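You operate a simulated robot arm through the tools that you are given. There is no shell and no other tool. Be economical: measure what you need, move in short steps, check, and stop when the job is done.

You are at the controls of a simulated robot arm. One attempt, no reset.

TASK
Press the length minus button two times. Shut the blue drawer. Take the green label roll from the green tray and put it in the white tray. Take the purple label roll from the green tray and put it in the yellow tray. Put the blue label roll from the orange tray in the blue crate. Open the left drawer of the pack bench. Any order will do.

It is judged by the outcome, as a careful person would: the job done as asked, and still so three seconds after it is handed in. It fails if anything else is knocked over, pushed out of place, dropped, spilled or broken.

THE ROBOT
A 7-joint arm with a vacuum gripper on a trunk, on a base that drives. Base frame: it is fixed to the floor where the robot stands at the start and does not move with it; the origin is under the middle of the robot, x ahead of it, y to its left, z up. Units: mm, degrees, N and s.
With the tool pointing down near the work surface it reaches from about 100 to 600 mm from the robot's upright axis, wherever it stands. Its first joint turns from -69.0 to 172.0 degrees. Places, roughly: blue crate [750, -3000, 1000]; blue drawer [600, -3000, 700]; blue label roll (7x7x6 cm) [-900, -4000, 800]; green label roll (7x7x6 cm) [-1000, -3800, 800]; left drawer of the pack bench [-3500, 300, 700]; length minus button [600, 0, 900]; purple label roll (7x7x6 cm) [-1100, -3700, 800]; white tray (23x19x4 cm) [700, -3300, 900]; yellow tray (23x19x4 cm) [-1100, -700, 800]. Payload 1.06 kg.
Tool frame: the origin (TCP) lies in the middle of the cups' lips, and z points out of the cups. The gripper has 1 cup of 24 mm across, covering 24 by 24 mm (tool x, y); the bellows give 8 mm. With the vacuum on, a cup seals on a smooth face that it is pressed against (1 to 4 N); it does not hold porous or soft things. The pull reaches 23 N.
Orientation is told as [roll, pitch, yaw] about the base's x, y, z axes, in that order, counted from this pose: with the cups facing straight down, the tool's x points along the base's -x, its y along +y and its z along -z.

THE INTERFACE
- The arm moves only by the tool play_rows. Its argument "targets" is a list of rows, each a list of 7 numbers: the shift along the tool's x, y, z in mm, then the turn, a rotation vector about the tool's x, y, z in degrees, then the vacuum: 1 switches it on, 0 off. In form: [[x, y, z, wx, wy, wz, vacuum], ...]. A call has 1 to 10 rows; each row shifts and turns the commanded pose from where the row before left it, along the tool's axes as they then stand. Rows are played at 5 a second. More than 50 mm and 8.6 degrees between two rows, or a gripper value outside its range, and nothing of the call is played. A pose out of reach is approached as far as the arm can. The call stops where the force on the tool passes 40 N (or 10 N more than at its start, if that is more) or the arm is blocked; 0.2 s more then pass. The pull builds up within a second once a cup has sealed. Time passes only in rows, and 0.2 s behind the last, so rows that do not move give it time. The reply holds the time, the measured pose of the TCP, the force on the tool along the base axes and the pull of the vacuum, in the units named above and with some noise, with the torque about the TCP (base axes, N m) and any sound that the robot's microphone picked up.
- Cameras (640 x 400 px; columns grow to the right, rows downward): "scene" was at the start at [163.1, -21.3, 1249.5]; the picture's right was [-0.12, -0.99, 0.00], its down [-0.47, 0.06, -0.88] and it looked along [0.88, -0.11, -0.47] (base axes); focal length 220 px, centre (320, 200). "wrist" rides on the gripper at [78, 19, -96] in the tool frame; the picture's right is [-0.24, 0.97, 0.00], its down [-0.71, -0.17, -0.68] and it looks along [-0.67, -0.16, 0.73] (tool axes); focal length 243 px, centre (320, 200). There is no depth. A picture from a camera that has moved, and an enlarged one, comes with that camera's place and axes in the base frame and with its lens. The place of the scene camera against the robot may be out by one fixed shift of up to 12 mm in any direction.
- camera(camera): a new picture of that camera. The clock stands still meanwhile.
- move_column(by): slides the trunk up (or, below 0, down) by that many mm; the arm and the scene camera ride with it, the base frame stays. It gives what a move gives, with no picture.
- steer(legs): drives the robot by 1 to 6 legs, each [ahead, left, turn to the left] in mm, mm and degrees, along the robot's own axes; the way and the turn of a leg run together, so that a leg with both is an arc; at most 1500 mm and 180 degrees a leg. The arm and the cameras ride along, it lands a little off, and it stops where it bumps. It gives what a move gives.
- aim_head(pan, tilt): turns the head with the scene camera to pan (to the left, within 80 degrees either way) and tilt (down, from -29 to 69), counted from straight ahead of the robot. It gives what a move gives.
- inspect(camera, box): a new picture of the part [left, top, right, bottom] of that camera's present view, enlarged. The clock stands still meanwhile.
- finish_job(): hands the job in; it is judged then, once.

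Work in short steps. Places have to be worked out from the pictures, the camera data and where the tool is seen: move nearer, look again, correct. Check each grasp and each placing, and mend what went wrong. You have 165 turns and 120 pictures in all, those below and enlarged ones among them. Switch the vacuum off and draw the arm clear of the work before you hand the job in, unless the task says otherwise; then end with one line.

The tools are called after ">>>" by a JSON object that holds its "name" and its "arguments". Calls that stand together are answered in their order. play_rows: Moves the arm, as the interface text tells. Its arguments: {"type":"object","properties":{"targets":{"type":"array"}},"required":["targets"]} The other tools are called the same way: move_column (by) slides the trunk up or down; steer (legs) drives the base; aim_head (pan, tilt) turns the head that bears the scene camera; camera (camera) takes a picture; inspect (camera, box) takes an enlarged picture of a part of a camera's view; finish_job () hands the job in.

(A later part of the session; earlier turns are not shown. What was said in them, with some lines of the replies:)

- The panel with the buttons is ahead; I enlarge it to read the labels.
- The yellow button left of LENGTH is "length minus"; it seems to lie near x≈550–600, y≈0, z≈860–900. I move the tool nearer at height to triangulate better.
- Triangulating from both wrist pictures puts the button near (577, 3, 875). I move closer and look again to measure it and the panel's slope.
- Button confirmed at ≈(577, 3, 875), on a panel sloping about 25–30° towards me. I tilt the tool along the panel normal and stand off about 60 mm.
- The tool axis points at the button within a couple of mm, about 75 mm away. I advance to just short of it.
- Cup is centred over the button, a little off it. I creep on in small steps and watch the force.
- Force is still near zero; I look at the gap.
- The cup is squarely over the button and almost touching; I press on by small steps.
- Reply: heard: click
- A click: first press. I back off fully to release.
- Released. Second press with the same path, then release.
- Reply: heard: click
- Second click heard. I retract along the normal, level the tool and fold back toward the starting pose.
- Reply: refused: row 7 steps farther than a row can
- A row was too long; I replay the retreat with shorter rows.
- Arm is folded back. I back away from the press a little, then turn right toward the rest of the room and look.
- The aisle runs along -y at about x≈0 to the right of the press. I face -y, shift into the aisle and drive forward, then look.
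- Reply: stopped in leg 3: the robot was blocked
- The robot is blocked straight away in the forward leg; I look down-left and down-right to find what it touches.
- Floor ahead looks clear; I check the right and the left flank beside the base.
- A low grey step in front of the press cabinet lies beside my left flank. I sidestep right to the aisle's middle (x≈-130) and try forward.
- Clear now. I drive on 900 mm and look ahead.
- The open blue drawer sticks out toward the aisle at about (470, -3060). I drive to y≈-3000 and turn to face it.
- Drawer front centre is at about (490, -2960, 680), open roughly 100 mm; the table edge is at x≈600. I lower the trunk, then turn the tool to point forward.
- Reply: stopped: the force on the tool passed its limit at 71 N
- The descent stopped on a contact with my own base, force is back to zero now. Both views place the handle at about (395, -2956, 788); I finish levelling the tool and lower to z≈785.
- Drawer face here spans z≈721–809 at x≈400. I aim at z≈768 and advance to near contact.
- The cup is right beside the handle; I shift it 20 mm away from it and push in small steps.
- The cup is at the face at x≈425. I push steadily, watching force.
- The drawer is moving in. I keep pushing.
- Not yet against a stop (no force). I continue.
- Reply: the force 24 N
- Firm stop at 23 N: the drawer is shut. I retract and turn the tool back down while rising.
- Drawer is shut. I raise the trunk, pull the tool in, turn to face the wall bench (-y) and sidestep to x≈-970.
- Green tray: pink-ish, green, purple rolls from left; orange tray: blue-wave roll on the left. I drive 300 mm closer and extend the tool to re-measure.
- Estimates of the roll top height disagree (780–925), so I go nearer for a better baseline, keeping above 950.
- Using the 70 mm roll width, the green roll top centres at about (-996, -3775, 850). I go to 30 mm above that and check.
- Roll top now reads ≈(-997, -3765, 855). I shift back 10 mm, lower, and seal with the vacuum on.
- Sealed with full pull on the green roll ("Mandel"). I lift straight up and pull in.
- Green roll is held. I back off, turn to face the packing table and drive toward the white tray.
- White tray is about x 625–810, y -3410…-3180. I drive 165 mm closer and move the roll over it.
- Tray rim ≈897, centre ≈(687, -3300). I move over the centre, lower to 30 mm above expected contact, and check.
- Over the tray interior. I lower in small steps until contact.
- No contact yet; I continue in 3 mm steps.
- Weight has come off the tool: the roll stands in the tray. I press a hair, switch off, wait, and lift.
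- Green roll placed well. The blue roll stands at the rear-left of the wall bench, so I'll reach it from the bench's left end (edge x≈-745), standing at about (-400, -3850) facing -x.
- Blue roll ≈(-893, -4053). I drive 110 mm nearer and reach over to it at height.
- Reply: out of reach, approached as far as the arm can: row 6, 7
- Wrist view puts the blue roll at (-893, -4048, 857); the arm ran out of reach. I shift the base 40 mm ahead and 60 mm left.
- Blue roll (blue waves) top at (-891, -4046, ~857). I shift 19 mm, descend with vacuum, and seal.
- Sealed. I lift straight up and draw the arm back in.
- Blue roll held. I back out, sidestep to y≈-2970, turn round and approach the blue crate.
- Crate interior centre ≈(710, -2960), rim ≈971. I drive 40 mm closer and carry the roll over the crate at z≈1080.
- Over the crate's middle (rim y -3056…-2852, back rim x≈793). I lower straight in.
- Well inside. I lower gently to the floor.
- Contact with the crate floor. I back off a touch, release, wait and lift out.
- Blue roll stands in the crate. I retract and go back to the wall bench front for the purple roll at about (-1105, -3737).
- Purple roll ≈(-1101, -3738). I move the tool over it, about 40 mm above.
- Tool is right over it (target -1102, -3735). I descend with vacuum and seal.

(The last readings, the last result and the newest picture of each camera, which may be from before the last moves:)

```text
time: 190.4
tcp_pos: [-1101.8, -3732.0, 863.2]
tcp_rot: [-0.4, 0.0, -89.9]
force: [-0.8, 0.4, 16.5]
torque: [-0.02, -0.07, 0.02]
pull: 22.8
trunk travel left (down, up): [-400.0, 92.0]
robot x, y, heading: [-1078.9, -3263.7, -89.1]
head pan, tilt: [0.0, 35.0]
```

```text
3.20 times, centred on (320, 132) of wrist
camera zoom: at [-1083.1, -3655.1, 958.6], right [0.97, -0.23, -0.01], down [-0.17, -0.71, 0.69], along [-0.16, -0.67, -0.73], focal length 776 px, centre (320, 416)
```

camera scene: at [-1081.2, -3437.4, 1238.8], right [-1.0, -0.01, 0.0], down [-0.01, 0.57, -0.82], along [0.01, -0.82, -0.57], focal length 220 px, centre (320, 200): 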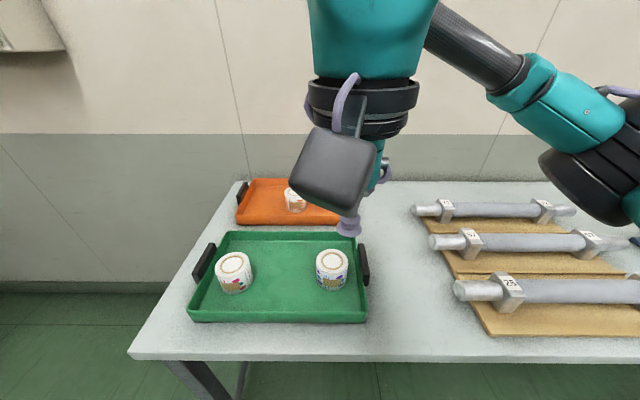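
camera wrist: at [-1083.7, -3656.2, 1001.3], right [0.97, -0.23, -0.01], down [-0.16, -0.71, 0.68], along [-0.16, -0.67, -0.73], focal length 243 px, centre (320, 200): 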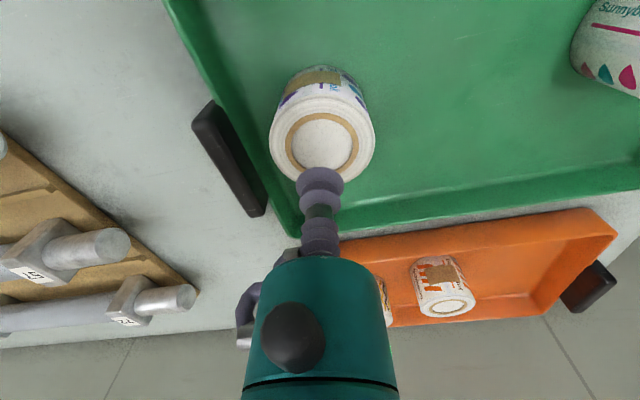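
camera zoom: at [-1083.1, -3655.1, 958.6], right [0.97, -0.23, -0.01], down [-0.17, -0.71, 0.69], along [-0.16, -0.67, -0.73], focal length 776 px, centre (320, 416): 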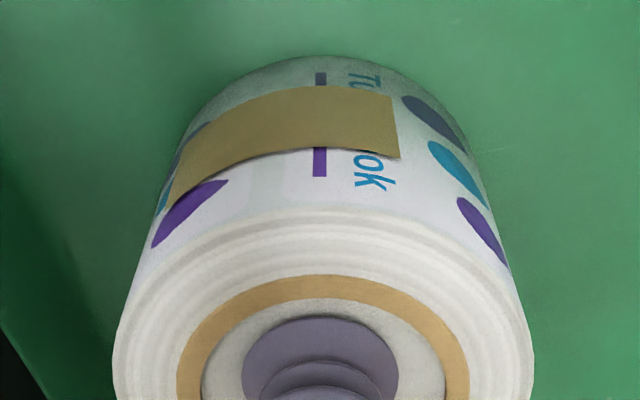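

Purple roll ("Tu…ok") sealed. I lift, pull in, and drive back up the aisle facing -x toward the yellow tray.

>>> {"name": "play_rows", "arguments": {"targets": [[0, 0, -20, 0, 0, 0, 1], [0, 0, -40, 0, 0, 0, 1], [0, 0, -45, 0, 0, 0, 1], [0, 0, -45, 0, 0, 0, 1], [20, 0, -40, 0, 0, 0, 1], [45, 0, -15, 0, 0, 0, 1], [45, 0, -15, 0, 0, 0, 1], [45, 0, 0, 0, 0, 0, 1], [0, 0, 0, 0, 0, 0, 1]]}}

>>> {"name": "steer", "arguments": {"legs": [[-300, 0, 0], [0, 930, 0], [0, 0, -90], [0, -1480, 0]]}}

>>> {"name": "camera", "arguments": {"camera": "scene"}}

```text
time: 192.4
tcp_pos: [-1100.1, -3578.8, 1083.7]
tcp_rot: [-0.3, 0.1, -89.9]
force: [-0.7, -0.6, -1.8]
torque: [-0.03, 0.0, -0.01]
pull: 23.1
trunk travel left (down, up): [-400.0, 92.0]
robot x, y, heading: [-1086.5, -3266.1, -89.4]
head pan, tilt: [0.0, 35.0]
```

```text
time: 219.4
tcp_pos: [-538.0, -1441.5, 1082.9]
tcp_rot: [-0.4, 0.1, -177.4]
force: [-0.1, -0.1, -1.7]
torque: [0.03, 0.02, 0.01]
pull: 23.1
trunk travel left (down, up): [-400.0, 92.0]
robot x, y, heading: [-222.8, -1448.5, -177.0]
head pan, tilt: [0.0, 35.0]
```

```text
50 pictures are left
camera scene: at [-387.3, -1464.3, 1238.8], right [-0.05, 1.0, 0.0], down [0.57, 0.03, -0.82], along [-0.82, -0.04, -0.57], focal length 220 px, centre (320, 200)
```

scene: 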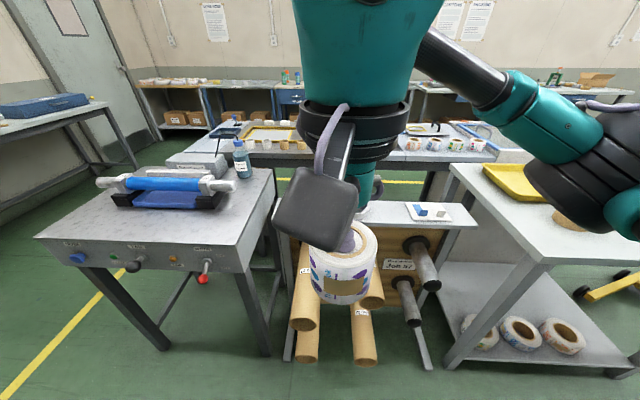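

Yellow-tray table lies to the right. I correct heading, move slightly back and continue sideways to y≈-760.

>>> {"name": "steer", "arguments": {"legs": [[-70, 0, -3], [0, -690, 0]]}}

>>> {"name": "camera", "arguments": {"camera": "scene"}}

```text
time: 226.5
tcp_pos: [-468.4, -736.0, 1082.3]
tcp_rot: [-0.5, 0.1, 179.5]
force: [0.3, -0.8, -1.5]
torque: [-0.03, 0.02, 0.01]
pull: 23.4
trunk travel left (down, up): [-400.0, 92.0]
robot x, y, heading: [-153.6, -759.8, 180.2]
head pan, tilt: [0.0, 35.0]
```

```text
49 pictures are left
camera scene: at [-317.1, -768.5, 1238.8], right [0.0, 1.0, 0.0], down [0.57, 0.0, -0.82], along [-0.82, 0.0, -0.57], focal length 220 px, centre (320, 200)
```

scene: 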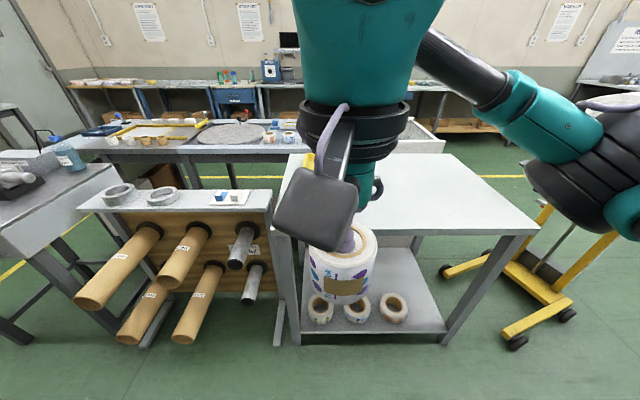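

The tray is hidden behind the gripper; I look with the wrist camera.

>>> {"name": "camera", "arguments": {"camera": "wrist"}}

```text
48 pictures are left
camera wrist: at [-390.6, -757.0, 1177.9], right [-0.25, -0.97, -0.01], down [-0.71, 0.17, 0.68], along [-0.66, 0.17, -0.73], focal length 243 px, centre (320, 200)
```

wrist: 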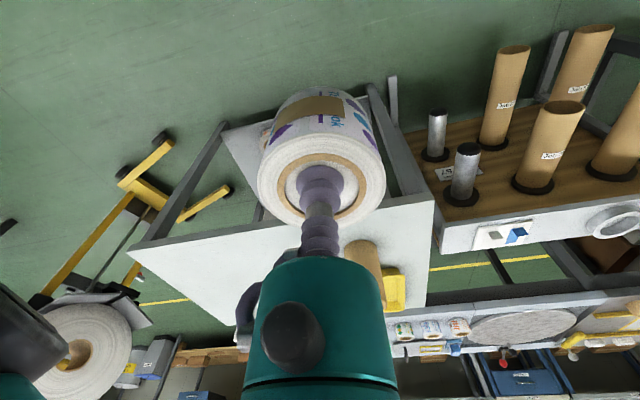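

Tray ≈(-1150, -770), a tan core stands in front of it near (-916, -711), table edge x≈-794. I drive 250 mm nearer and move the gripper aside (toward +y) to see better.

>>> {"name": "steer", "arguments": {"legs": [[250, 0, 0]]}}

>>> {"name": "play_rows", "arguments": {"targets": [[0, -45, -15, 0, 0, 0, 1], [0, -45, -15, 0, 0, 0, 1], [0, -45, 0, 0, 0, 0, 1], [0, 0, 0, 0, 0, 0, 1]]}}

>>> {"name": "camera", "arguments": {"camera": "scene"}}

>>> {"name": "camera", "arguments": {"camera": "wrist"}}

```text
time: 228.3
tcp_pos: [-712.7, -736.1, 1080.8]
tcp_rot: [-0.5, 0.0, 179.3]
force: [0.5, -0.6, -1.2]
torque: [0.0, 0.0, -0.02]
pull: 22.8
trunk travel left (down, up): [-400.0, 92.0]
robot x, y, heading: [-397.1, -758.3, 179.8]
head pan, tilt: [0.0, 35.0]
```

```text
time: 229.3
tcp_pos: [-711.1, -599.3, 1112.8]
tcp_rot: [-0.4, 0.0, 179.4]
force: [-0.1, 0.2, -1.2]
torque: [-0.01, -0.01, -0.03]
pull: 22.9
trunk travel left (down, up): [-400.0, 92.0]
robot x, y, heading: [-401.4, -758.8, 179.7]
head pan, tilt: [0.0, 35.0]
```

```text
47 pictures are left
camera scene: at [-562.5, -768.5, 1238.8], right [0.0, 1.0, 0.0], down [0.57, 0.0, -0.82], along [-0.82, 0.0, -0.57], focal length 220 px, centre (320, 200)
```

scene: 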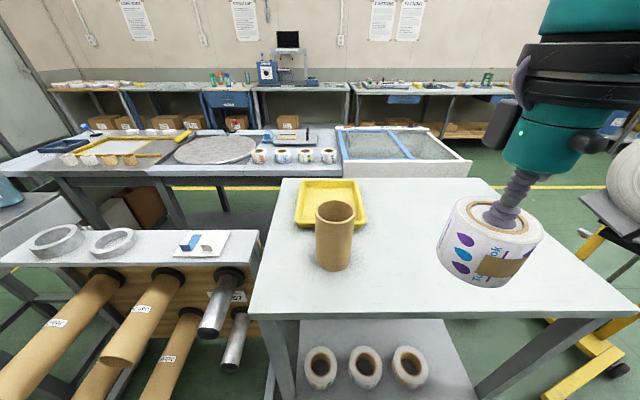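

```text
46 pictures are left
camera wrist: at [-633.1, -621.1, 1209.9], right [-0.25, -0.97, -0.01], down [-0.71, 0.17, 0.68], along [-0.66, 0.17, -0.73], focal length 243 px, centre (320, 200)
```

wrist: 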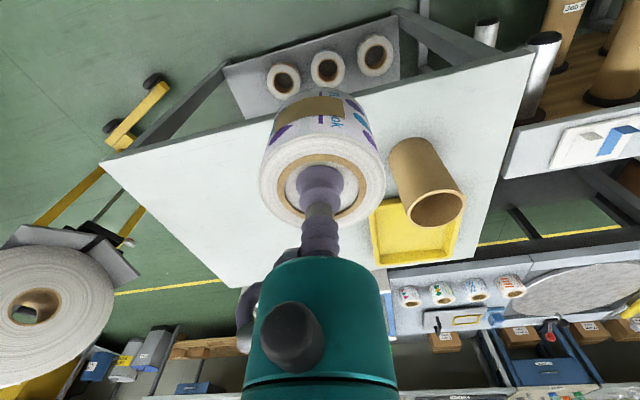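

Now clear: tray centre ≈(-1128, -736), rim ≈845; core at (-911, -737) up to z≈967; table edge x≈-800. I drive 130 mm more (about 55 mm clearance) and carry the roll high over to (-1095, -736).

>>> {"name": "steer", "arguments": {"legs": [[70, 0, 0], [60, 0, 0]]}}

>>> {"name": "play_rows", "arguments": {"targets": [[-40, 22, 0, 0, 0, 0, 1], [-40, 22, 0, 0, 0, 0, 1], [-40, 22, 0, 0, 0, 0, 1], [-40, 22, 0, 0, 0, 0, 1], [-40, 22, 0, 0, 0, 0, 1], [-40, 22, 0, 0, 0, 0, 1], [-15, 5, 0, 0, 0, 0, 1], [0, 0, 0, 0, 0, 0, 1]]}}

>>> {"name": "camera", "arguments": {"camera": "wrist"}}

>>> {"name": "camera", "arguments": {"camera": "scene"}}

```text
time: 230.8
tcp_pos: [-842.2, -600.2, 1115.5]
tcp_rot: [-0.5, 0.1, 179.4]
force: [0.2, -0.4, -1.8]
torque: [-0.02, -0.04, 0.02]
pull: 22.5
trunk travel left (down, up): [-400.0, 92.0]
robot x, y, heading: [-531.3, -757.7, 180.0]
head pan, tilt: [0.0, 35.0]
```

```text
time: 232.7
tcp_pos: [-1097.8, -732.5, 1111.9]
tcp_rot: [-0.5, 0.1, 179.5]
force: [0.3, -0.5, -1.5]
torque: [0.0, -0.01, 0.03]
pull: 23.2
trunk travel left (down, up): [-400.0, 92.0]
robot x, y, heading: [-526.8, -758.9, 180.0]
head pan, tilt: [0.0, 35.0]
```

```text
45 pictures are left
camera wrist: at [-1020.9, -755.0, 1207.9], right [-0.24, -0.97, -0.01], down [-0.71, 0.17, 0.69], along [-0.66, 0.17, -0.73], focal length 243 px, centre (320, 200)
```

wrist: 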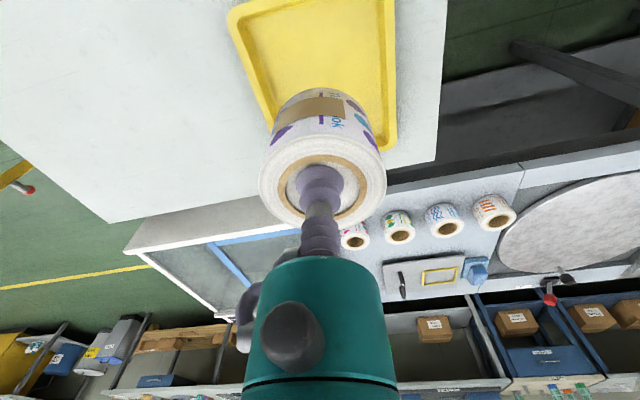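

```text
44 pictures are left
camera scene: at [-694.0, -768.1, 1238.8], right [0.0, 1.0, 0.0], down [0.57, 0.0, -0.82], along [-0.82, 0.0, -0.57], focal length 220 px, centre (320, 200)
```

scene: 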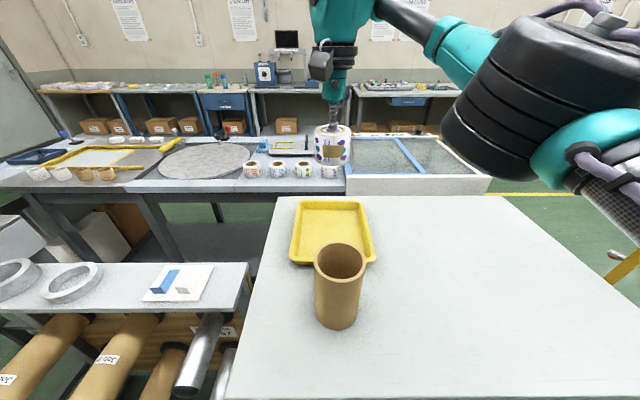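

Tray spans x≈-1258…-1022, y≈-826…-637. I nudge 15 mm deeper and lower to about 30 mm above the floor.

>>> {"name": "play_rows", "arguments": {"targets": [[-15, 0, 30, 0, 0, 0, 1], [0, 0, 45, 0, 0, 0, 1], [0, 0, 45, 0, 0, 0, 1], [0, 0, 45, 0, 0, 0, 1], [0, 0, 40, 0, 0, 0, 1], [0, 0, 0, 0, 0, 0, 1]]}}

>>> {"name": "camera", "arguments": {"camera": "scene"}}

```text
time: 234.1
tcp_pos: [-1112.2, -731.7, 910.4]
tcp_rot: [-0.4, 0.1, 179.5]
force: [0.2, -0.9, -1.1]
torque: [0.01, 0.0, -0.02]
pull: 22.8
trunk travel left (down, up): [-400.0, 92.0]
robot x, y, heading: [-528.9, -760.6, 179.9]
head pan, tilt: [0.0, 35.0]
```

```text
43 pictures are left
camera scene: at [-693.9, -768.1, 1238.9], right [0.0, 1.0, 0.0], down [0.57, 0.0, -0.82], along [-0.82, 0.0, -0.57], focal length 220 px, centre (320, 200)
```

scene: 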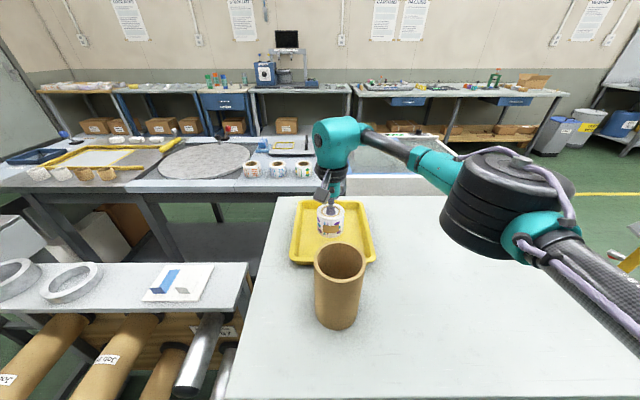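

The roll hovers over the tray. I lower by small steps to contact.

>>> {"name": "play_rows", "arguments": {"targets": [[0, 0, 8, 0, 0, 0, 1], [0, 0, 6, 0, 0, 0, 1], [0, 0, 4, 0, 0, 0, 1], [0, 0, 4, 0, 0, 0, 1], [0, 0, 0, 0, 0, 0, 1]]}}

>>> {"name": "inspect", "arguments": {"camera": "scene", "box": [260, 180, 420, 280]}}

```text
time: 235.2
tcp_pos: [-1112.4, -733.8, 887.1]
tcp_rot: [-0.4, 0.1, 179.5]
force: [1.0, -1.0, -0.7]
torque: [0.03, -0.04, -0.02]
pull: 22.4
trunk travel left (down, up): [-400.0, 92.0]
robot x, y, heading: [-531.3, -759.6, 180.2]
head pan, tilt: [0.0, 35.0]
```

```text
4.00 times, centred on (340, 230) of scene
camera zoom: at [-694.0, -768.1, 1238.8], right [0.0, 1.0, 0.0], down [0.57, 0.0, -0.82], along [-0.82, 0.0, -0.57], focal length 880 px, centre (240, 80)
```

zoom: 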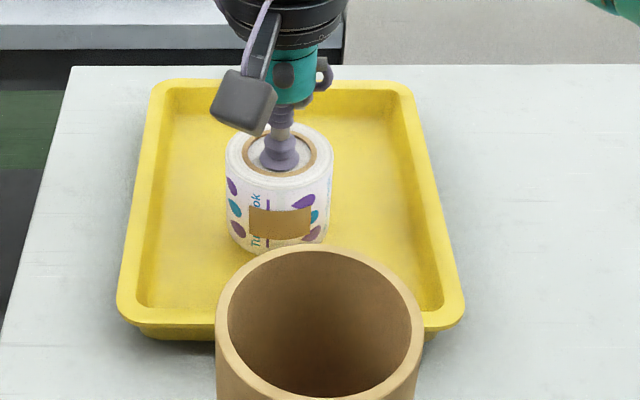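

>>> {"name": "play_rows", "arguments": {"targets": [[0, 0, 4, 0, 0, 0, 1], [0, 0, 3, 0, 0, 0, 1], [0, 0, 0, 0, 0, 0, 1]]}}

```text
time: 236.1
tcp_pos: [-1112.4, -733.5, 880.1]
tcp_rot: [-0.4, 0.2, 179.4]
force: [0.4, 0.0, -2.2]
torque: [-0.02, 0.02, -0.01]
pull: 23.2
trunk travel left (down, up): [-400.0, 92.0]
robot x, y, heading: [-529.3, -760.2, 180.1]
head pan, tilt: [0.0, 35.0]
```

>>> {"name": "play_rows", "arguments": {"targets": [[0, 0, 3, 0, 0, 0, 1], [0, 0, 3, 0, 0, 0, 1], [0, 0, 2, 0, 0, 0, 1], [0, 0, 0, 0, 0, 0, 1]]}}

```text
time: 237.1
tcp_pos: [-1113.1, -733.6, 872.2]
tcp_rot: [-0.5, 0.1, 179.4]
force: [-0.2, -0.3, -2.0]
torque: [0.03, -0.05, 0.02]
pull: 22.7
trunk travel left (down, up): [-400.0, 92.0]
robot x, y, heading: [-530.0, -757.7, 179.8]
head pan, tilt: [0.0, 35.0]
```

>>> {"name": "play_rows", "arguments": {"targets": [[0, 0, 3, 0, 0, 0, 1], [0, 0, 2, 0, 0, 0, 1], [0, 0, 2, 0, 0, 0, 1], [0, 0, 0, 0, 0, 0, 1]]}}

```text
time: 238.1
tcp_pos: [-1113.4, -733.3, 864.7]
tcp_rot: [-0.3, -0.1, 179.4]
force: [-0.2, 1.6, 9.7]
torque: [-0.05, 0.05, -0.03]
pull: 23.1
trunk travel left (down, up): [-400.0, 92.0]
robot x, y, heading: [-532.1, -761.1, 179.7]
head pan, tilt: [0.0, 35.0]
```

Contact felt. I ease off slightly, release, wait, and lift straight up.

>>> {"name": "play_rows", "arguments": {"targets": [[0, 0, -1, 0, 0, 0, 0], [0, 0, 0, 0, 0, 0, 0], [0, 0, 0, 0, 0, 0, 0], [0, 0, -3, 0, 0, 0, 0], [0, 0, -15, 0, 0, 0, 0], [0, 0, -45, 0, 0, 0, 0], [0, 0, -45, 0, 0, 0, 0], [0, 0, -45, 0, 0, 0, 0], [0, 0, -45, 0, 0, 0, 0], [0, 0, -40, 0, 0, 0, 0]]}}

>>> {"name": "camera", "arguments": {"camera": "scene"}}

```text
time: 240.2
tcp_pos: [-1111.3, -732.9, 1104.1]
tcp_rot: [-0.4, 0.1, 179.3]
force: [-0.5, 1.0, -0.1]
torque: [0.01, -0.03, 0.03]
pull: 0.1
trunk travel left (down, up): [-400.0, 92.0]
robot x, y, heading: [-534.8, -759.8, 179.9]
head pan, tilt: [0.0, 35.0]
```

```text
41 pictures are left
camera scene: at [-693.4, -768.7, 1238.9], right [0.0, 1.0, 0.0], down [0.57, 0.0, -0.82], along [-0.82, 0.0, -0.57], focal length 220 px, centre (320, 200)
```

scene: 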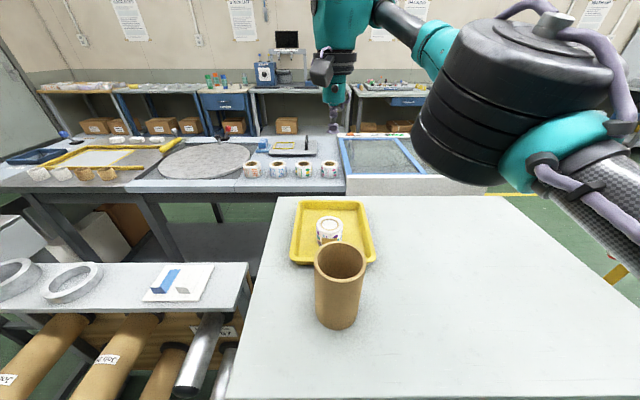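

Purple roll placed. Now the pack bench drawer (about (-3500, 280, 710)). I retract the arm, back out and go round by the south aisle (y≈-2950), facing west.

>>> {"name": "play_rows", "arguments": {"targets": [[45, 0, 0, 0, 0, 0, 0], [45, 0, 0, 0, 0, 0, 0], [45, 0, 0, 0, 0, 0, 0], [45, 0, 0, 0, 0, 0, 0], [45, 0, 0, 0, 0, 0, 0], [40, 0, 0, 0, 0, 0, 0]]}}

>>> {"name": "steer", "arguments": {"legs": [[-390, 0, 0], [0, 1100, 0], [0, 1100, 0]]}}

>>> {"name": "aim_head", "arguments": {"pan": 0, "tilt": 20}}

>>> {"name": "camera", "arguments": {"camera": "scene"}}

```text
time: 241.7
tcp_pos: [-847.4, -736.2, 1103.0]
tcp_rot: [-0.5, 0.0, 179.4]
force: [0.1, -1.3, -1.1]
torque: [0.01, 0.02, -0.03]
pull: 0.1
trunk travel left (down, up): [-400.0, 92.0]
robot x, y, heading: [-527.4, -756.5, 180.0]
head pan, tilt: [0.0, 35.0]
```

```text
time: 263.1
tcp_pos: [-433.2, -2936.1, 1104.3]
tcp_rot: [-0.3, 0.1, 180.1]
force: [0.0, -0.1, 0.3]
torque: [0.0, 0.01, -0.01]
pull: 0.0
trunk travel left (down, up): [-400.0, 92.0]
robot x, y, heading: [-114.4, -2954.5, -179.6]
head pan, tilt: [0.0, 35.0]
```

```text
time: 263.9
tcp_pos: [-433.8, -2935.4, 1103.6]
tcp_rot: [-0.4, 0.1, 180.0]
force: [-0.3, 0.7, -0.6]
torque: [0.01, 0.01, 0.01]
pull: 0.1
trunk travel left (down, up): [-400.0, 92.0]
robot x, y, heading: [-116.9, -2954.9, -179.4]
head pan, tilt: [0.0, 20.0]
```

```text
40 pictures are left
camera scene: at [-284.6, -2966.7, 1262.6], right [-0.01, 1.0, 0.0], down [0.34, 0.0, -0.94], along [-0.94, -0.01, -0.34], focal length 220 px, centre (320, 200)
```

scene: 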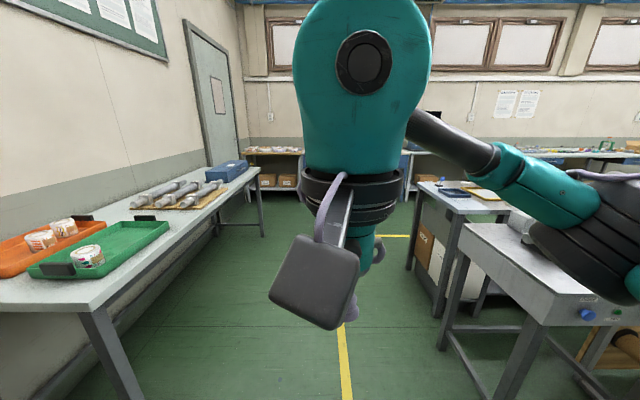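

The aisle is clear. I drive west to x≈-2700 and look toward the pack bench.

>>> {"name": "steer", "arguments": {"legs": [[1400, 0, 0], [1180, 0, 0]]}}

>>> {"name": "aim_head", "arguments": {"pan": -65, "tilt": 20}}

>>> {"name": "camera", "arguments": {"camera": "scene"}}

```text
time: 276.4
tcp_pos: [-3003.4, -2954.2, 1102.7]
tcp_rot: [-0.3, 0.2, 179.8]
force: [0.5, -0.6, -0.3]
torque: [-0.01, -0.01, 0.03]
pull: 0.1
trunk travel left (down, up): [-400.0, 92.0]
robot x, y, heading: [-2686.8, -2972.1, -179.8]
head pan, tilt: [0.0, 20.0]
```

```text
time: 277.8
tcp_pos: [-3002.5, -2953.1, 1102.0]
tcp_rot: [-0.4, 0.2, 179.8]
force: [-0.3, -0.5, -0.1]
torque: [-0.01, 0.02, 0.01]
pull: 0.1
trunk travel left (down, up): [-400.0, 92.0]
robot x, y, heading: [-2685.7, -2976.4, -179.7]
head pan, tilt: [-65.0, 20.0]
```

```text
39 pictures are left
camera scene: at [-2801.6, -2900.6, 1262.7], right [0.9, 0.43, 0.0], down [0.15, -0.31, -0.94], along [-0.4, 0.85, -0.34], focal length 220 px, centre (320, 200)
```

scene: 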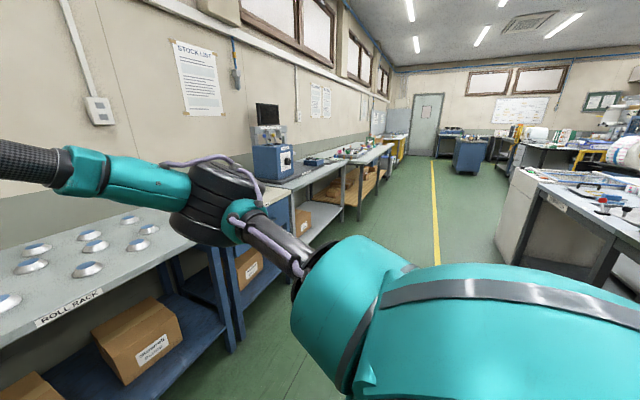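

The west aisle runs clear to the pack bench. I sidestep north to y≈250.

>>> {"name": "steer", "arguments": {"legs": [[0, -1100, 0], [0, -1100, 0], [0, -1020, 0]]}}

>>> {"name": "aim_head", "arguments": {"pan": 0, "tilt": 30}}

>>> {"name": "camera", "arguments": {"camera": "scene"}}

```text
time: 305.8
tcp_pos: [-3039.5, 224.7, 1103.2]
tcp_rot: [-0.3, 0.1, -179.6]
force: [0.0, -0.2, -0.3]
torque: [-0.05, 0.01, -0.04]
pull: 0.1
trunk travel left (down, up): [-400.0, 92.0]
robot x, y, heading: [-2724.7, 205.0, -178.9]
head pan, tilt: [-65.0, 20.0]
```

```text
time: 307.2
tcp_pos: [-3039.6, 224.9, 1103.5]
tcp_rot: [-0.4, 0.1, -179.7]
force: [0.5, -0.2, 0.2]
torque: [0.0, 0.02, 0.03]
pull: 0.0
trunk travel left (down, up): [-400.0, 92.0]
robot x, y, heading: [-2722.0, 209.1, -179.1]
head pan, tilt: [0.0, 30.0]
```

```text
38 pictures are left
camera scene: at [-2887.0, 195.4, 1246.6], right [-0.02, 1.0, 0.0], down [0.5, 0.01, -0.87], along [-0.87, -0.01, -0.5], focal length 220 px, centre (320, 200)
```

scene: 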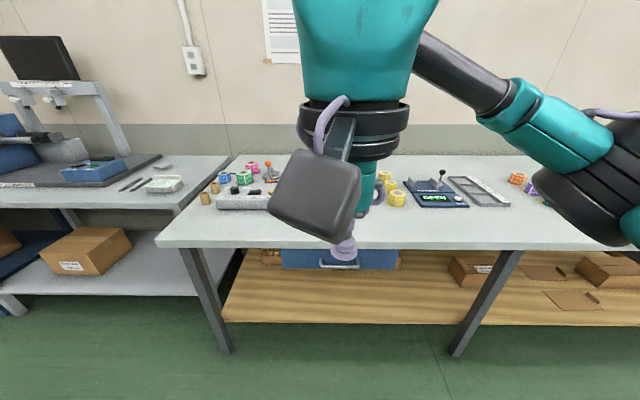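

The left drawer's handle is at about (-3420, 256, 700). I line up the base, extend the arm clear of my base, then lower the trunk.

>>> {"name": "steer", "arguments": {"legs": [[80, -35, -0.9]]}}

>>> {"name": "play_rows", "arguments": {"targets": [[-45, -15, 0, 0, 0, 0, 0], [-45, -15, 0, 0, 0, 0, 0], [-40, -15, 0, 0, 0, 0, 0], [0, 0, 0, 0, 0, 0, 0]]}}

>>> {"name": "move_column", "arguments": {"by": -300}}

>>> {"name": "camera", "arguments": {"camera": "wrist"}}

```text
time: 308.3
tcp_pos: [-3118.9, 261.7, 1103.1]
tcp_rot: [-0.3, 0.0, 179.6]
force: [0.5, 0.0, 0.2]
torque: [-0.02, 0.0, 0.04]
pull: 0.1
trunk travel left (down, up): [-400.0, 92.0]
robot x, y, heading: [-2802.9, 242.3, -179.9]
head pan, tilt: [0.0, 30.0]
```

```text
time: 309.3
tcp_pos: [-3248.8, 306.5, 1103.0]
tcp_rot: [-0.4, 0.1, 179.6]
force: [-0.1, 0.7, -0.5]
torque: [-0.01, 0.0, 0.02]
pull: 0.0
trunk travel left (down, up): [-400.0, 92.0]
robot x, y, heading: [-2800.8, 243.5, -179.6]
head pan, tilt: [0.0, 30.0]
```

```text
time: 312.3
tcp_pos: [-3246.7, 308.6, 803.1]
tcp_rot: [-0.4, 0.0, 179.8]
force: [0.6, 0.5, 0.3]
torque: [-0.01, 0.02, 0.02]
pull: 0.1
trunk travel left (down, up): [-100.0, 392.0]
robot x, y, heading: [-2803.1, 242.4, -179.9]
head pan, tilt: [0.0, 30.0]
```

```text
37 pictures are left
camera wrist: at [-3170.4, 288.2, 899.4], right [-0.24, -0.97, -0.01], down [-0.71, 0.17, 0.69], along [-0.66, 0.17, -0.73], focal length 243 px, centre (320, 200)
```

wrist: 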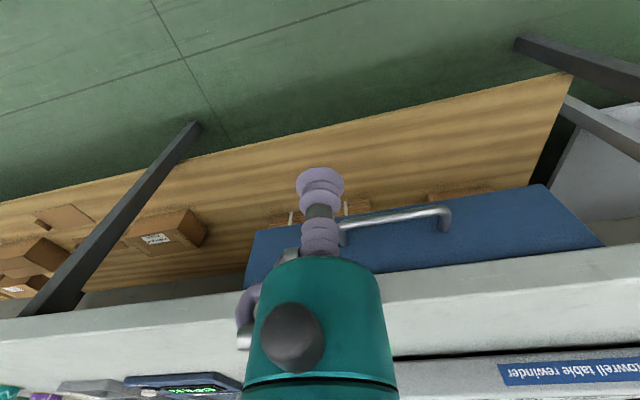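

Drawer and handle seen; handle near (-3400, 253, 700). I rotate the tool to point at the drawer and lower.

>>> {"name": "play_rows", "arguments": {"targets": [[0, 0, 0, 0, -8.5, 0, 0], [0, 0, 0, 0, -8.5, 0, 0], [0, 0, 0, 0, -8.5, 0, 0], [0, 0, 0, 0, -8.5, 0, 0], [0, 0, 0, 0, -8.5, 0, 0], [0, 0, 0, 0, -8.5, 0, 0], [0, 0, 0, 0, -8.5, 0, 0], [0, 0, 0, 0, -8.5, 0, 0], [0, 0, 0, 0, -8.5, 0, 0], [0, 0, 0, 0, -8.5, 0, 0]]}}

>>> {"name": "play_rows", "arguments": {"targets": [[25, 0, 0, 0, -4, 0, 0], [25, 0, 0, 0, 0, 0, 0], [25, 0, 0, 0, 0, 0, 0], [20, -10, 0, 0, 0, 0, 0], [0, 0, 0, 0, 0, 0, 0]]}}

>>> {"name": "camera", "arguments": {"camera": "wrist"}}

>>> {"name": "camera", "arguments": {"camera": "scene"}}

```text
time: 314.5
tcp_pos: [-3257.6, 297.7, 806.3]
tcp_rot: [-3.7, -85.0, -176.7]
force: [0.9, -0.6, 0.1]
torque: [-0.01, 0.0, 0.0]
pull: 0.1
out of reach, approached as far as the arm can: row 10
trunk travel left (down, up): [-100.0, 392.0]
robot x, y, heading: [-2804.7, 244.0, -179.9]
head pan, tilt: [0.0, 30.0]
```

```text
time: 315.7
tcp_pos: [-3264.5, 299.8, 712.6]
tcp_rot: [-18.5, -88.8, -161.9]
force: [-1.2, 0.1, -0.4]
torque: [-0.02, -0.01, 0.04]
pull: 0.1
out of reach, approached as far as the arm can: row 1, 3
trunk travel left (down, up): [-100.0, 392.0]
robot x, y, heading: [-2802.4, 241.5, -179.9]
head pan, tilt: [0.0, 30.0]
```

```text
36 pictures are left
camera wrist: at [-3168.2, 280.5, 636.2], right [-0.01, -0.97, 0.23], down [0.67, 0.16, 0.72], along [-0.74, 0.16, 0.65], focal length 243 px, centre (320, 200)
```

wrist: 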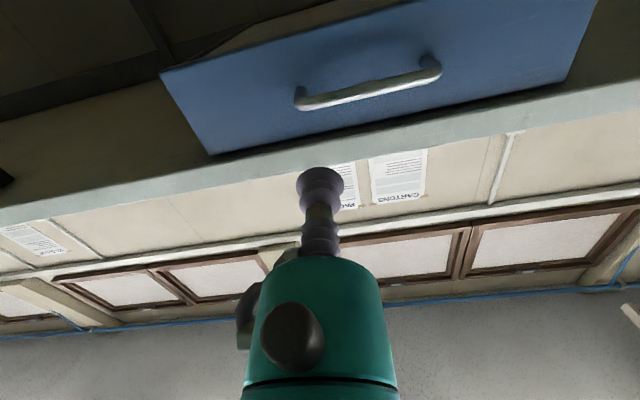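

```text
35 pictures are left
camera scene: at [-3055.2, 230.8, 929.3], right [0.0, 1.0, 0.0], down [0.5, 0.0, -0.87], along [-0.87, 0.0, -0.5], focal length 220 px, centre (320, 200)
```

scene: 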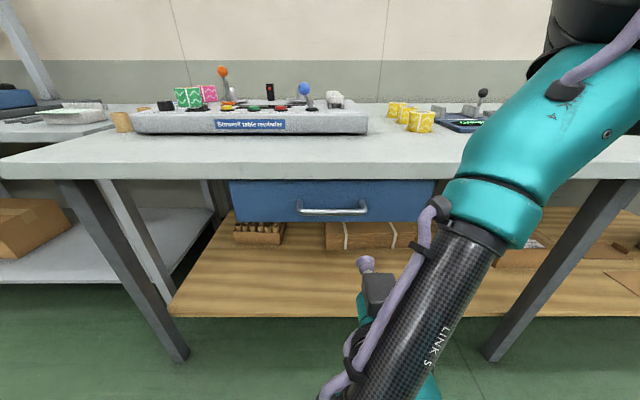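

Handle ≈(-3391, 256, 713) spanning y 186–325; the face (x≈-3420) spans y 55–455, z 663–755. I sidestep so that the cup faces the bare metal at y≈385.

>>> {"name": "steer", "arguments": {"legs": [[0, -86, 0]]}}

>>> {"name": "play_rows", "arguments": {"targets": [[0, 0, 30, 0, 0, 0, 0], [0, 0, 40, 0, 0, 0, 0], [0, 0, 0, 0, 0, 0, 0]]}}

>>> {"name": "camera", "arguments": {"camera": "wrist"}}

>>> {"name": "camera", "arguments": {"camera": "scene"}}

```text
time: 317.1
tcp_pos: [-3264.4, 388.5, 713.3]
tcp_rot: [-18.5, -88.7, -162.0]
force: [0.3, 0.4, 0.5]
torque: [0.02, -0.03, -0.05]
pull: 0.0
trunk travel left (down, up): [-100.0, 392.0]
robot x, y, heading: [-2804.1, 330.4, -179.8]
head pan, tilt: [0.0, 30.0]
```

```text
time: 317.9
tcp_pos: [-3333.8, 386.7, 710.9]
tcp_rot: [-19.5, -88.7, -160.8]
force: [0.7, 0.0, -0.1]
torque: [-0.01, 0.0, 0.0]
pull: 0.0
trunk travel left (down, up): [-100.0, 392.0]
robot x, y, heading: [-2801.0, 332.7, -179.8]
head pan, tilt: [0.0, 30.0]
```

```text
34 pictures are left
camera wrist: at [-3238.4, 367.4, 634.2], right [-0.01, -0.97, 0.23], down [0.67, 0.16, 0.72], along [-0.74, 0.16, 0.65], focal length 243 px, centre (320, 200)
```

wrist: 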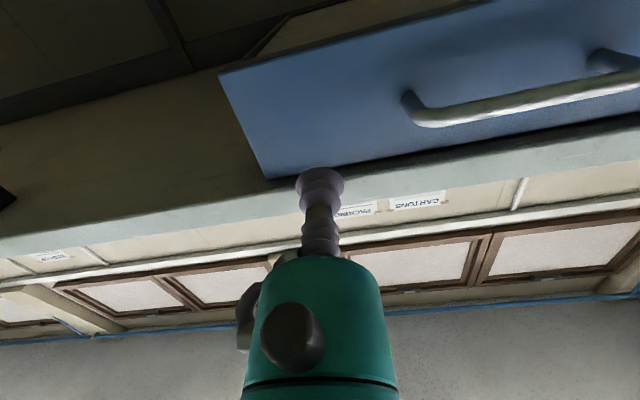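

```text
33 pictures are left
camera scene: at [-3055.5, 318.0, 929.3], right [0.0, 1.0, 0.0], down [0.5, 0.0, -0.87], along [-0.87, 0.0, -0.5], focal length 220 px, centre (320, 200)
```

scene: 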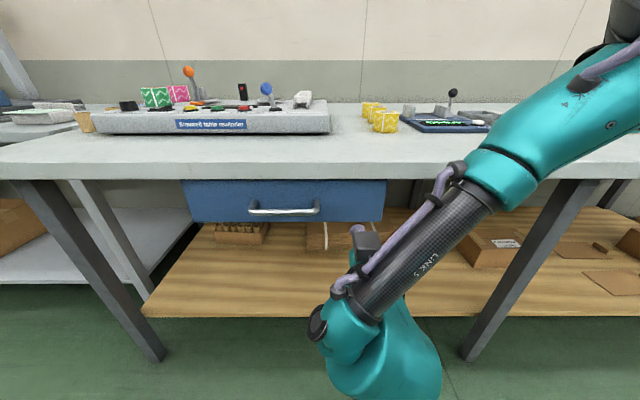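

The cup will meet bare face between the handle and the drawer's edge. I advance and creep on with vacuum on.

>>> {"name": "play_rows", "arguments": {"targets": [[0, 0, 30, 0, 0, 0, 0], [0, 0, 25, 0, 0, 0, 0], [0, 0, 8, 0, 0, 0, 1], [0, 0, 6, 0, 0, 0, 1], [0, 0, 0, 0, 0, 0, 1]]}}

>>> {"name": "camera", "arguments": {"camera": "wrist"}}

```text
time: 319.1
tcp_pos: [-3403.6, 389.3, 709.0]
tcp_rot: [-18.4, -88.7, -162.0]
force: [0.1, 0.1, 0.0]
torque: [0.01, -0.01, 0.03]
pull: 0.1
trunk travel left (down, up): [-100.0, 392.0]
robot x, y, heading: [-2802.3, 328.2, -179.8]
head pan, tilt: [0.0, 30.0]
```

```text
32 pictures are left
camera wrist: at [-3307.7, 369.2, 633.5], right [-0.01, -0.97, 0.23], down [0.67, 0.16, 0.72], along [-0.74, 0.16, 0.65], focal length 243 px, centre (320, 200)
```

wrist: 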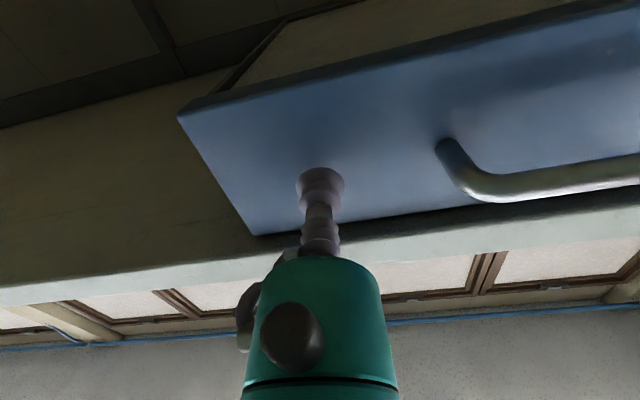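

Very close to the face. I creep on until it seals.

>>> {"name": "play_rows", "arguments": {"targets": [[0, 0, 4, 0, 0, 0, 1], [0, 0, 4, 0, 0, 0, 1], [0, 0, 4, 0, 0, 0, 1], [0, 0, 0, 0, 0, 0, 1], [0, 0, 0, 0, 0, 0, 1]]}}

```text
time: 320.3
tcp_pos: [-3417.4, 388.3, 709.5]
tcp_rot: [-17.9, -88.7, -162.5]
force: [-0.2, -0.2, -0.4]
torque: [-0.03, -0.01, 0.02]
pull: 0.2
trunk travel left (down, up): [-100.0, 392.0]
robot x, y, heading: [-2796.7, 328.9, -179.8]
head pan, tilt: [0.0, 30.0]
```

>>> {"name": "play_rows", "arguments": {"targets": [[0, 0, 4, 0, 0, 0, 1], [0, 0, 4, 0, 0, 0, 1], [0, 0, 4, 0, 0, 0, 1], [0, 0, 0, 0, 0, 0, 1], [0, 0, 0, 0, 0, 0, 1]]}}

```text
time: 321.5
tcp_pos: [-3428.2, 389.2, 709.1]
tcp_rot: [-19.7, -88.7, -160.6]
force: [16.6, 1.1, -1.8]
torque: [-0.08, 0.1, 0.15]
pull: 22.5
trunk travel left (down, up): [-100.0, 392.0]
robot x, y, heading: [-2799.5, 327.1, -180.0]
head pan, tilt: [0.0, 30.0]
```

Sealed at x≈-3426. I pull the drawer out gently.

>>> {"name": "play_rows", "arguments": {"targets": [[0, 0, -4, 0, 0, 0, 1], [0, 0, -5, 0, 0, 0, 1], [0, 0, -6, 0, 0, 0, 1], [0, 0, -8, 0, 0, 0, 1], [0, 0, -8, 0, 0, 0, 1], [0, 0, -8, 0, 0, 0, 1], [0, 0, -8, 0, 0, 0, 1], [0, 0, -8, 0, 0, 0, 1]]}}

```text
time: 323.3
tcp_pos: [-3373.3, 389.6, 709.1]
tcp_rot: [-17.3, -88.6, -163.3]
force: [-0.3, 7.4, -7.7]
torque: [0.06, 0.1, 0.16]
pull: 22.8
trunk travel left (down, up): [-100.0, 392.0]
robot x, y, heading: [-2803.1, 324.9, -179.9]
head pan, tilt: [0.0, 30.0]
```

Pull holds and it is moving. I continue.

>>> {"name": "play_rows", "arguments": {"targets": [[0, 0, -10, 0, 0, 0, 1], [0, 0, -10, 0, 0, 0, 1], [0, 0, -10, 0, 0, 0, 1], [0, 0, -10, 0, 0, 0, 1], [0, 0, -10, 0, 0, 0, 1], [0, 0, -10, 0, 0, 0, 1], [0, 0, 0, 0, 0, 0, 1]]}}

>>> {"name": "camera", "arguments": {"camera": "scene"}}

```text
time: 324.9
tcp_pos: [-3311.2, 386.8, 711.2]
tcp_rot: [-16.6, -88.7, -163.6]
force: [0.6, 5.7, -7.6]
torque: [-0.02, 0.16, 0.12]
pull: 22.7
trunk travel left (down, up): [-100.0, 392.0]
robot x, y, heading: [-2802.2, 328.9, -180.0]
head pan, tilt: [0.0, 30.0]
```

```text
31 pictures are left
camera scene: at [-3055.8, 318.5, 929.2], right [0.0, 1.0, 0.0], down [0.5, 0.0, -0.87], along [-0.87, 0.0, -0.5], focal length 220 px, centre (320, 200)
```

scene: 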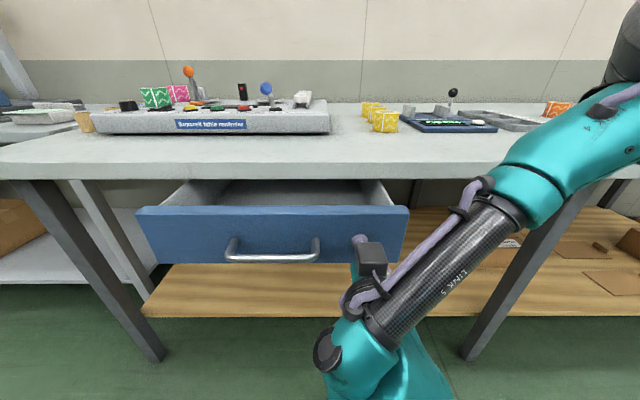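

About 115 mm open. I pull another 80 mm, watching for a stop.

>>> {"name": "play_rows", "arguments": {"targets": [[0, 0, -10, 0, 0, 0, 1], [0, 0, -10, 0, 0, 0, 1], [0, 0, -10, 0, 0, 0, 1], [0, 0, -10, 0, 0, 0, 1], [0, 0, -10, 0, 0, 0, 1], [0, 0, -10, 0, 0, 0, 1], [0, 0, -10, 0, 0, 0, 1], [0, 0, -10, 0, 0, 0, 1], [0, 0, 0, 0, 0, 0, 1]]}}

```text
time: 326.9
tcp_pos: [-3261.4, 384.7, 705.5]
tcp_rot: [-17.0, -88.7, -163.3]
force: [1.8, 2.7, 12.0]
torque: [-0.04, -0.01, 0.1]
pull: 22.7
out of reach, approached as far as the arm can: row 6, 7, 8
trunk travel left (down, up): [-100.0, 392.0]
robot x, y, heading: [-2802.4, 327.6, -180.2]
head pan, tilt: [0.0, 30.0]
```

165 mm open, the arm is at its limit; I drive the base back 60 mm with the seal on to open it a bit more.

>>> {"name": "steer", "arguments": {"legs": [[-60, 0, 0]]}}

>>> {"name": "camera", "arguments": {"camera": "scene"}}

```text
time: 327.9
tcp_pos: [-3201.1, 384.0, 704.7]
tcp_rot: [-17.1, -88.6, -163.2]
force: [1.6, 0.1, -4.7]
torque: [0.21, -0.01, 0.03]
pull: 22.8
trunk travel left (down, up): [-100.0, 392.0]
robot x, y, heading: [-2741.0, 326.6, -179.9]
head pan, tilt: [0.0, 30.0]
```

```text
30 pictures are left
camera scene: at [-2995.4, 318.0, 929.2], right [0.0, 1.0, 0.0], down [0.5, 0.0, -0.87], along [-0.87, 0.0, -0.5], focal length 220 px, centre (320, 200)
```

scene: 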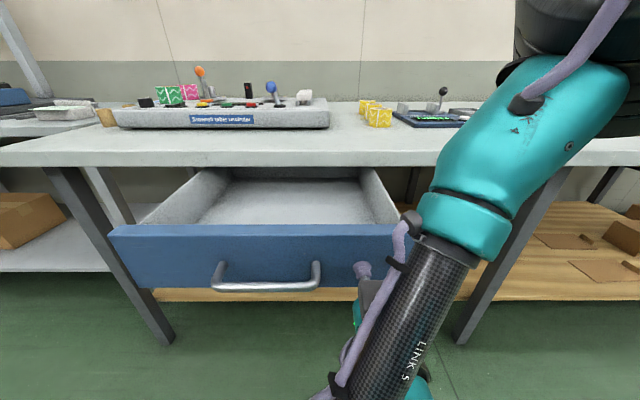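

Drawer is about 225 mm open. I release the vacuum and wait, then drive straight back.

>>> {"name": "play_rows", "arguments": {"targets": [[0, 0, 0, 0, 0, 0, 0], [0, 0, 0, 0, 0, 0, 0], [0, 0, 0, 0, 0, 0, 0], [0, 0, 0, 0, 0, 0, 0]]}}

>>> {"name": "steer", "arguments": {"legs": [[-200, 0, 0]]}}

>>> {"name": "camera", "arguments": {"camera": "scene"}}

```text
time: 328.9
tcp_pos: [-3200.7, 383.2, 704.4]
tcp_rot: [-17.5, -88.7, -162.8]
force: [0.6, -0.5, 0.6]
torque: [0.0, 0.02, 0.0]
pull: 0.1
trunk travel left (down, up): [-100.0, 392.0]
robot x, y, heading: [-2741.9, 327.4, -179.7]
head pan, tilt: [0.0, 30.0]
```

```text
time: 330.5
tcp_pos: [-3000.3, 384.5, 703.5]
tcp_rot: [-17.3, -88.6, -163.1]
force: [-1.0, -0.2, 1.3]
torque: [0.02, -0.03, -0.04]
pull: 0.1
trunk travel left (down, up): [-100.0, 392.0]
robot x, y, heading: [-2541.7, 330.2, -180.0]
head pan, tilt: [0.0, 30.0]
```

```text
29 pictures are left
camera scene: at [-2793.8, 318.6, 929.3], right [0.0, 1.0, 0.0], down [0.5, 0.0, -0.87], along [-0.87, 0.0, -0.5], focal length 220 px, centre (320, 200)
```

scene: 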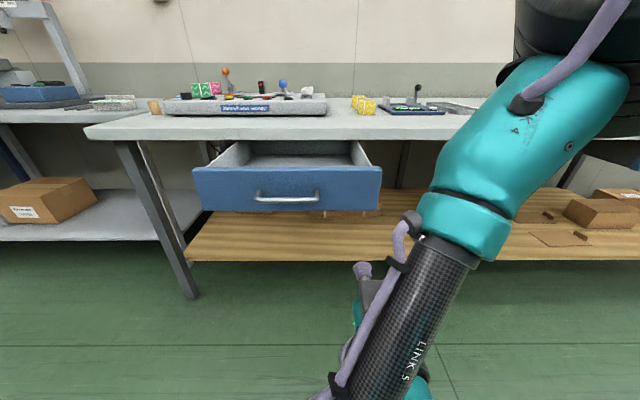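

All six tasks read as done: two button clicks heard, blue drawer shut, three rolls placed, left drawer open, vacuum off and arm clear. I hand in.

>>> {"name": "finish_job", "arguments": {}}

```text
The job is handed in.
```

I did all six tasks and handed the job in; nothing looked knocked over or out of place in the pictures I took.
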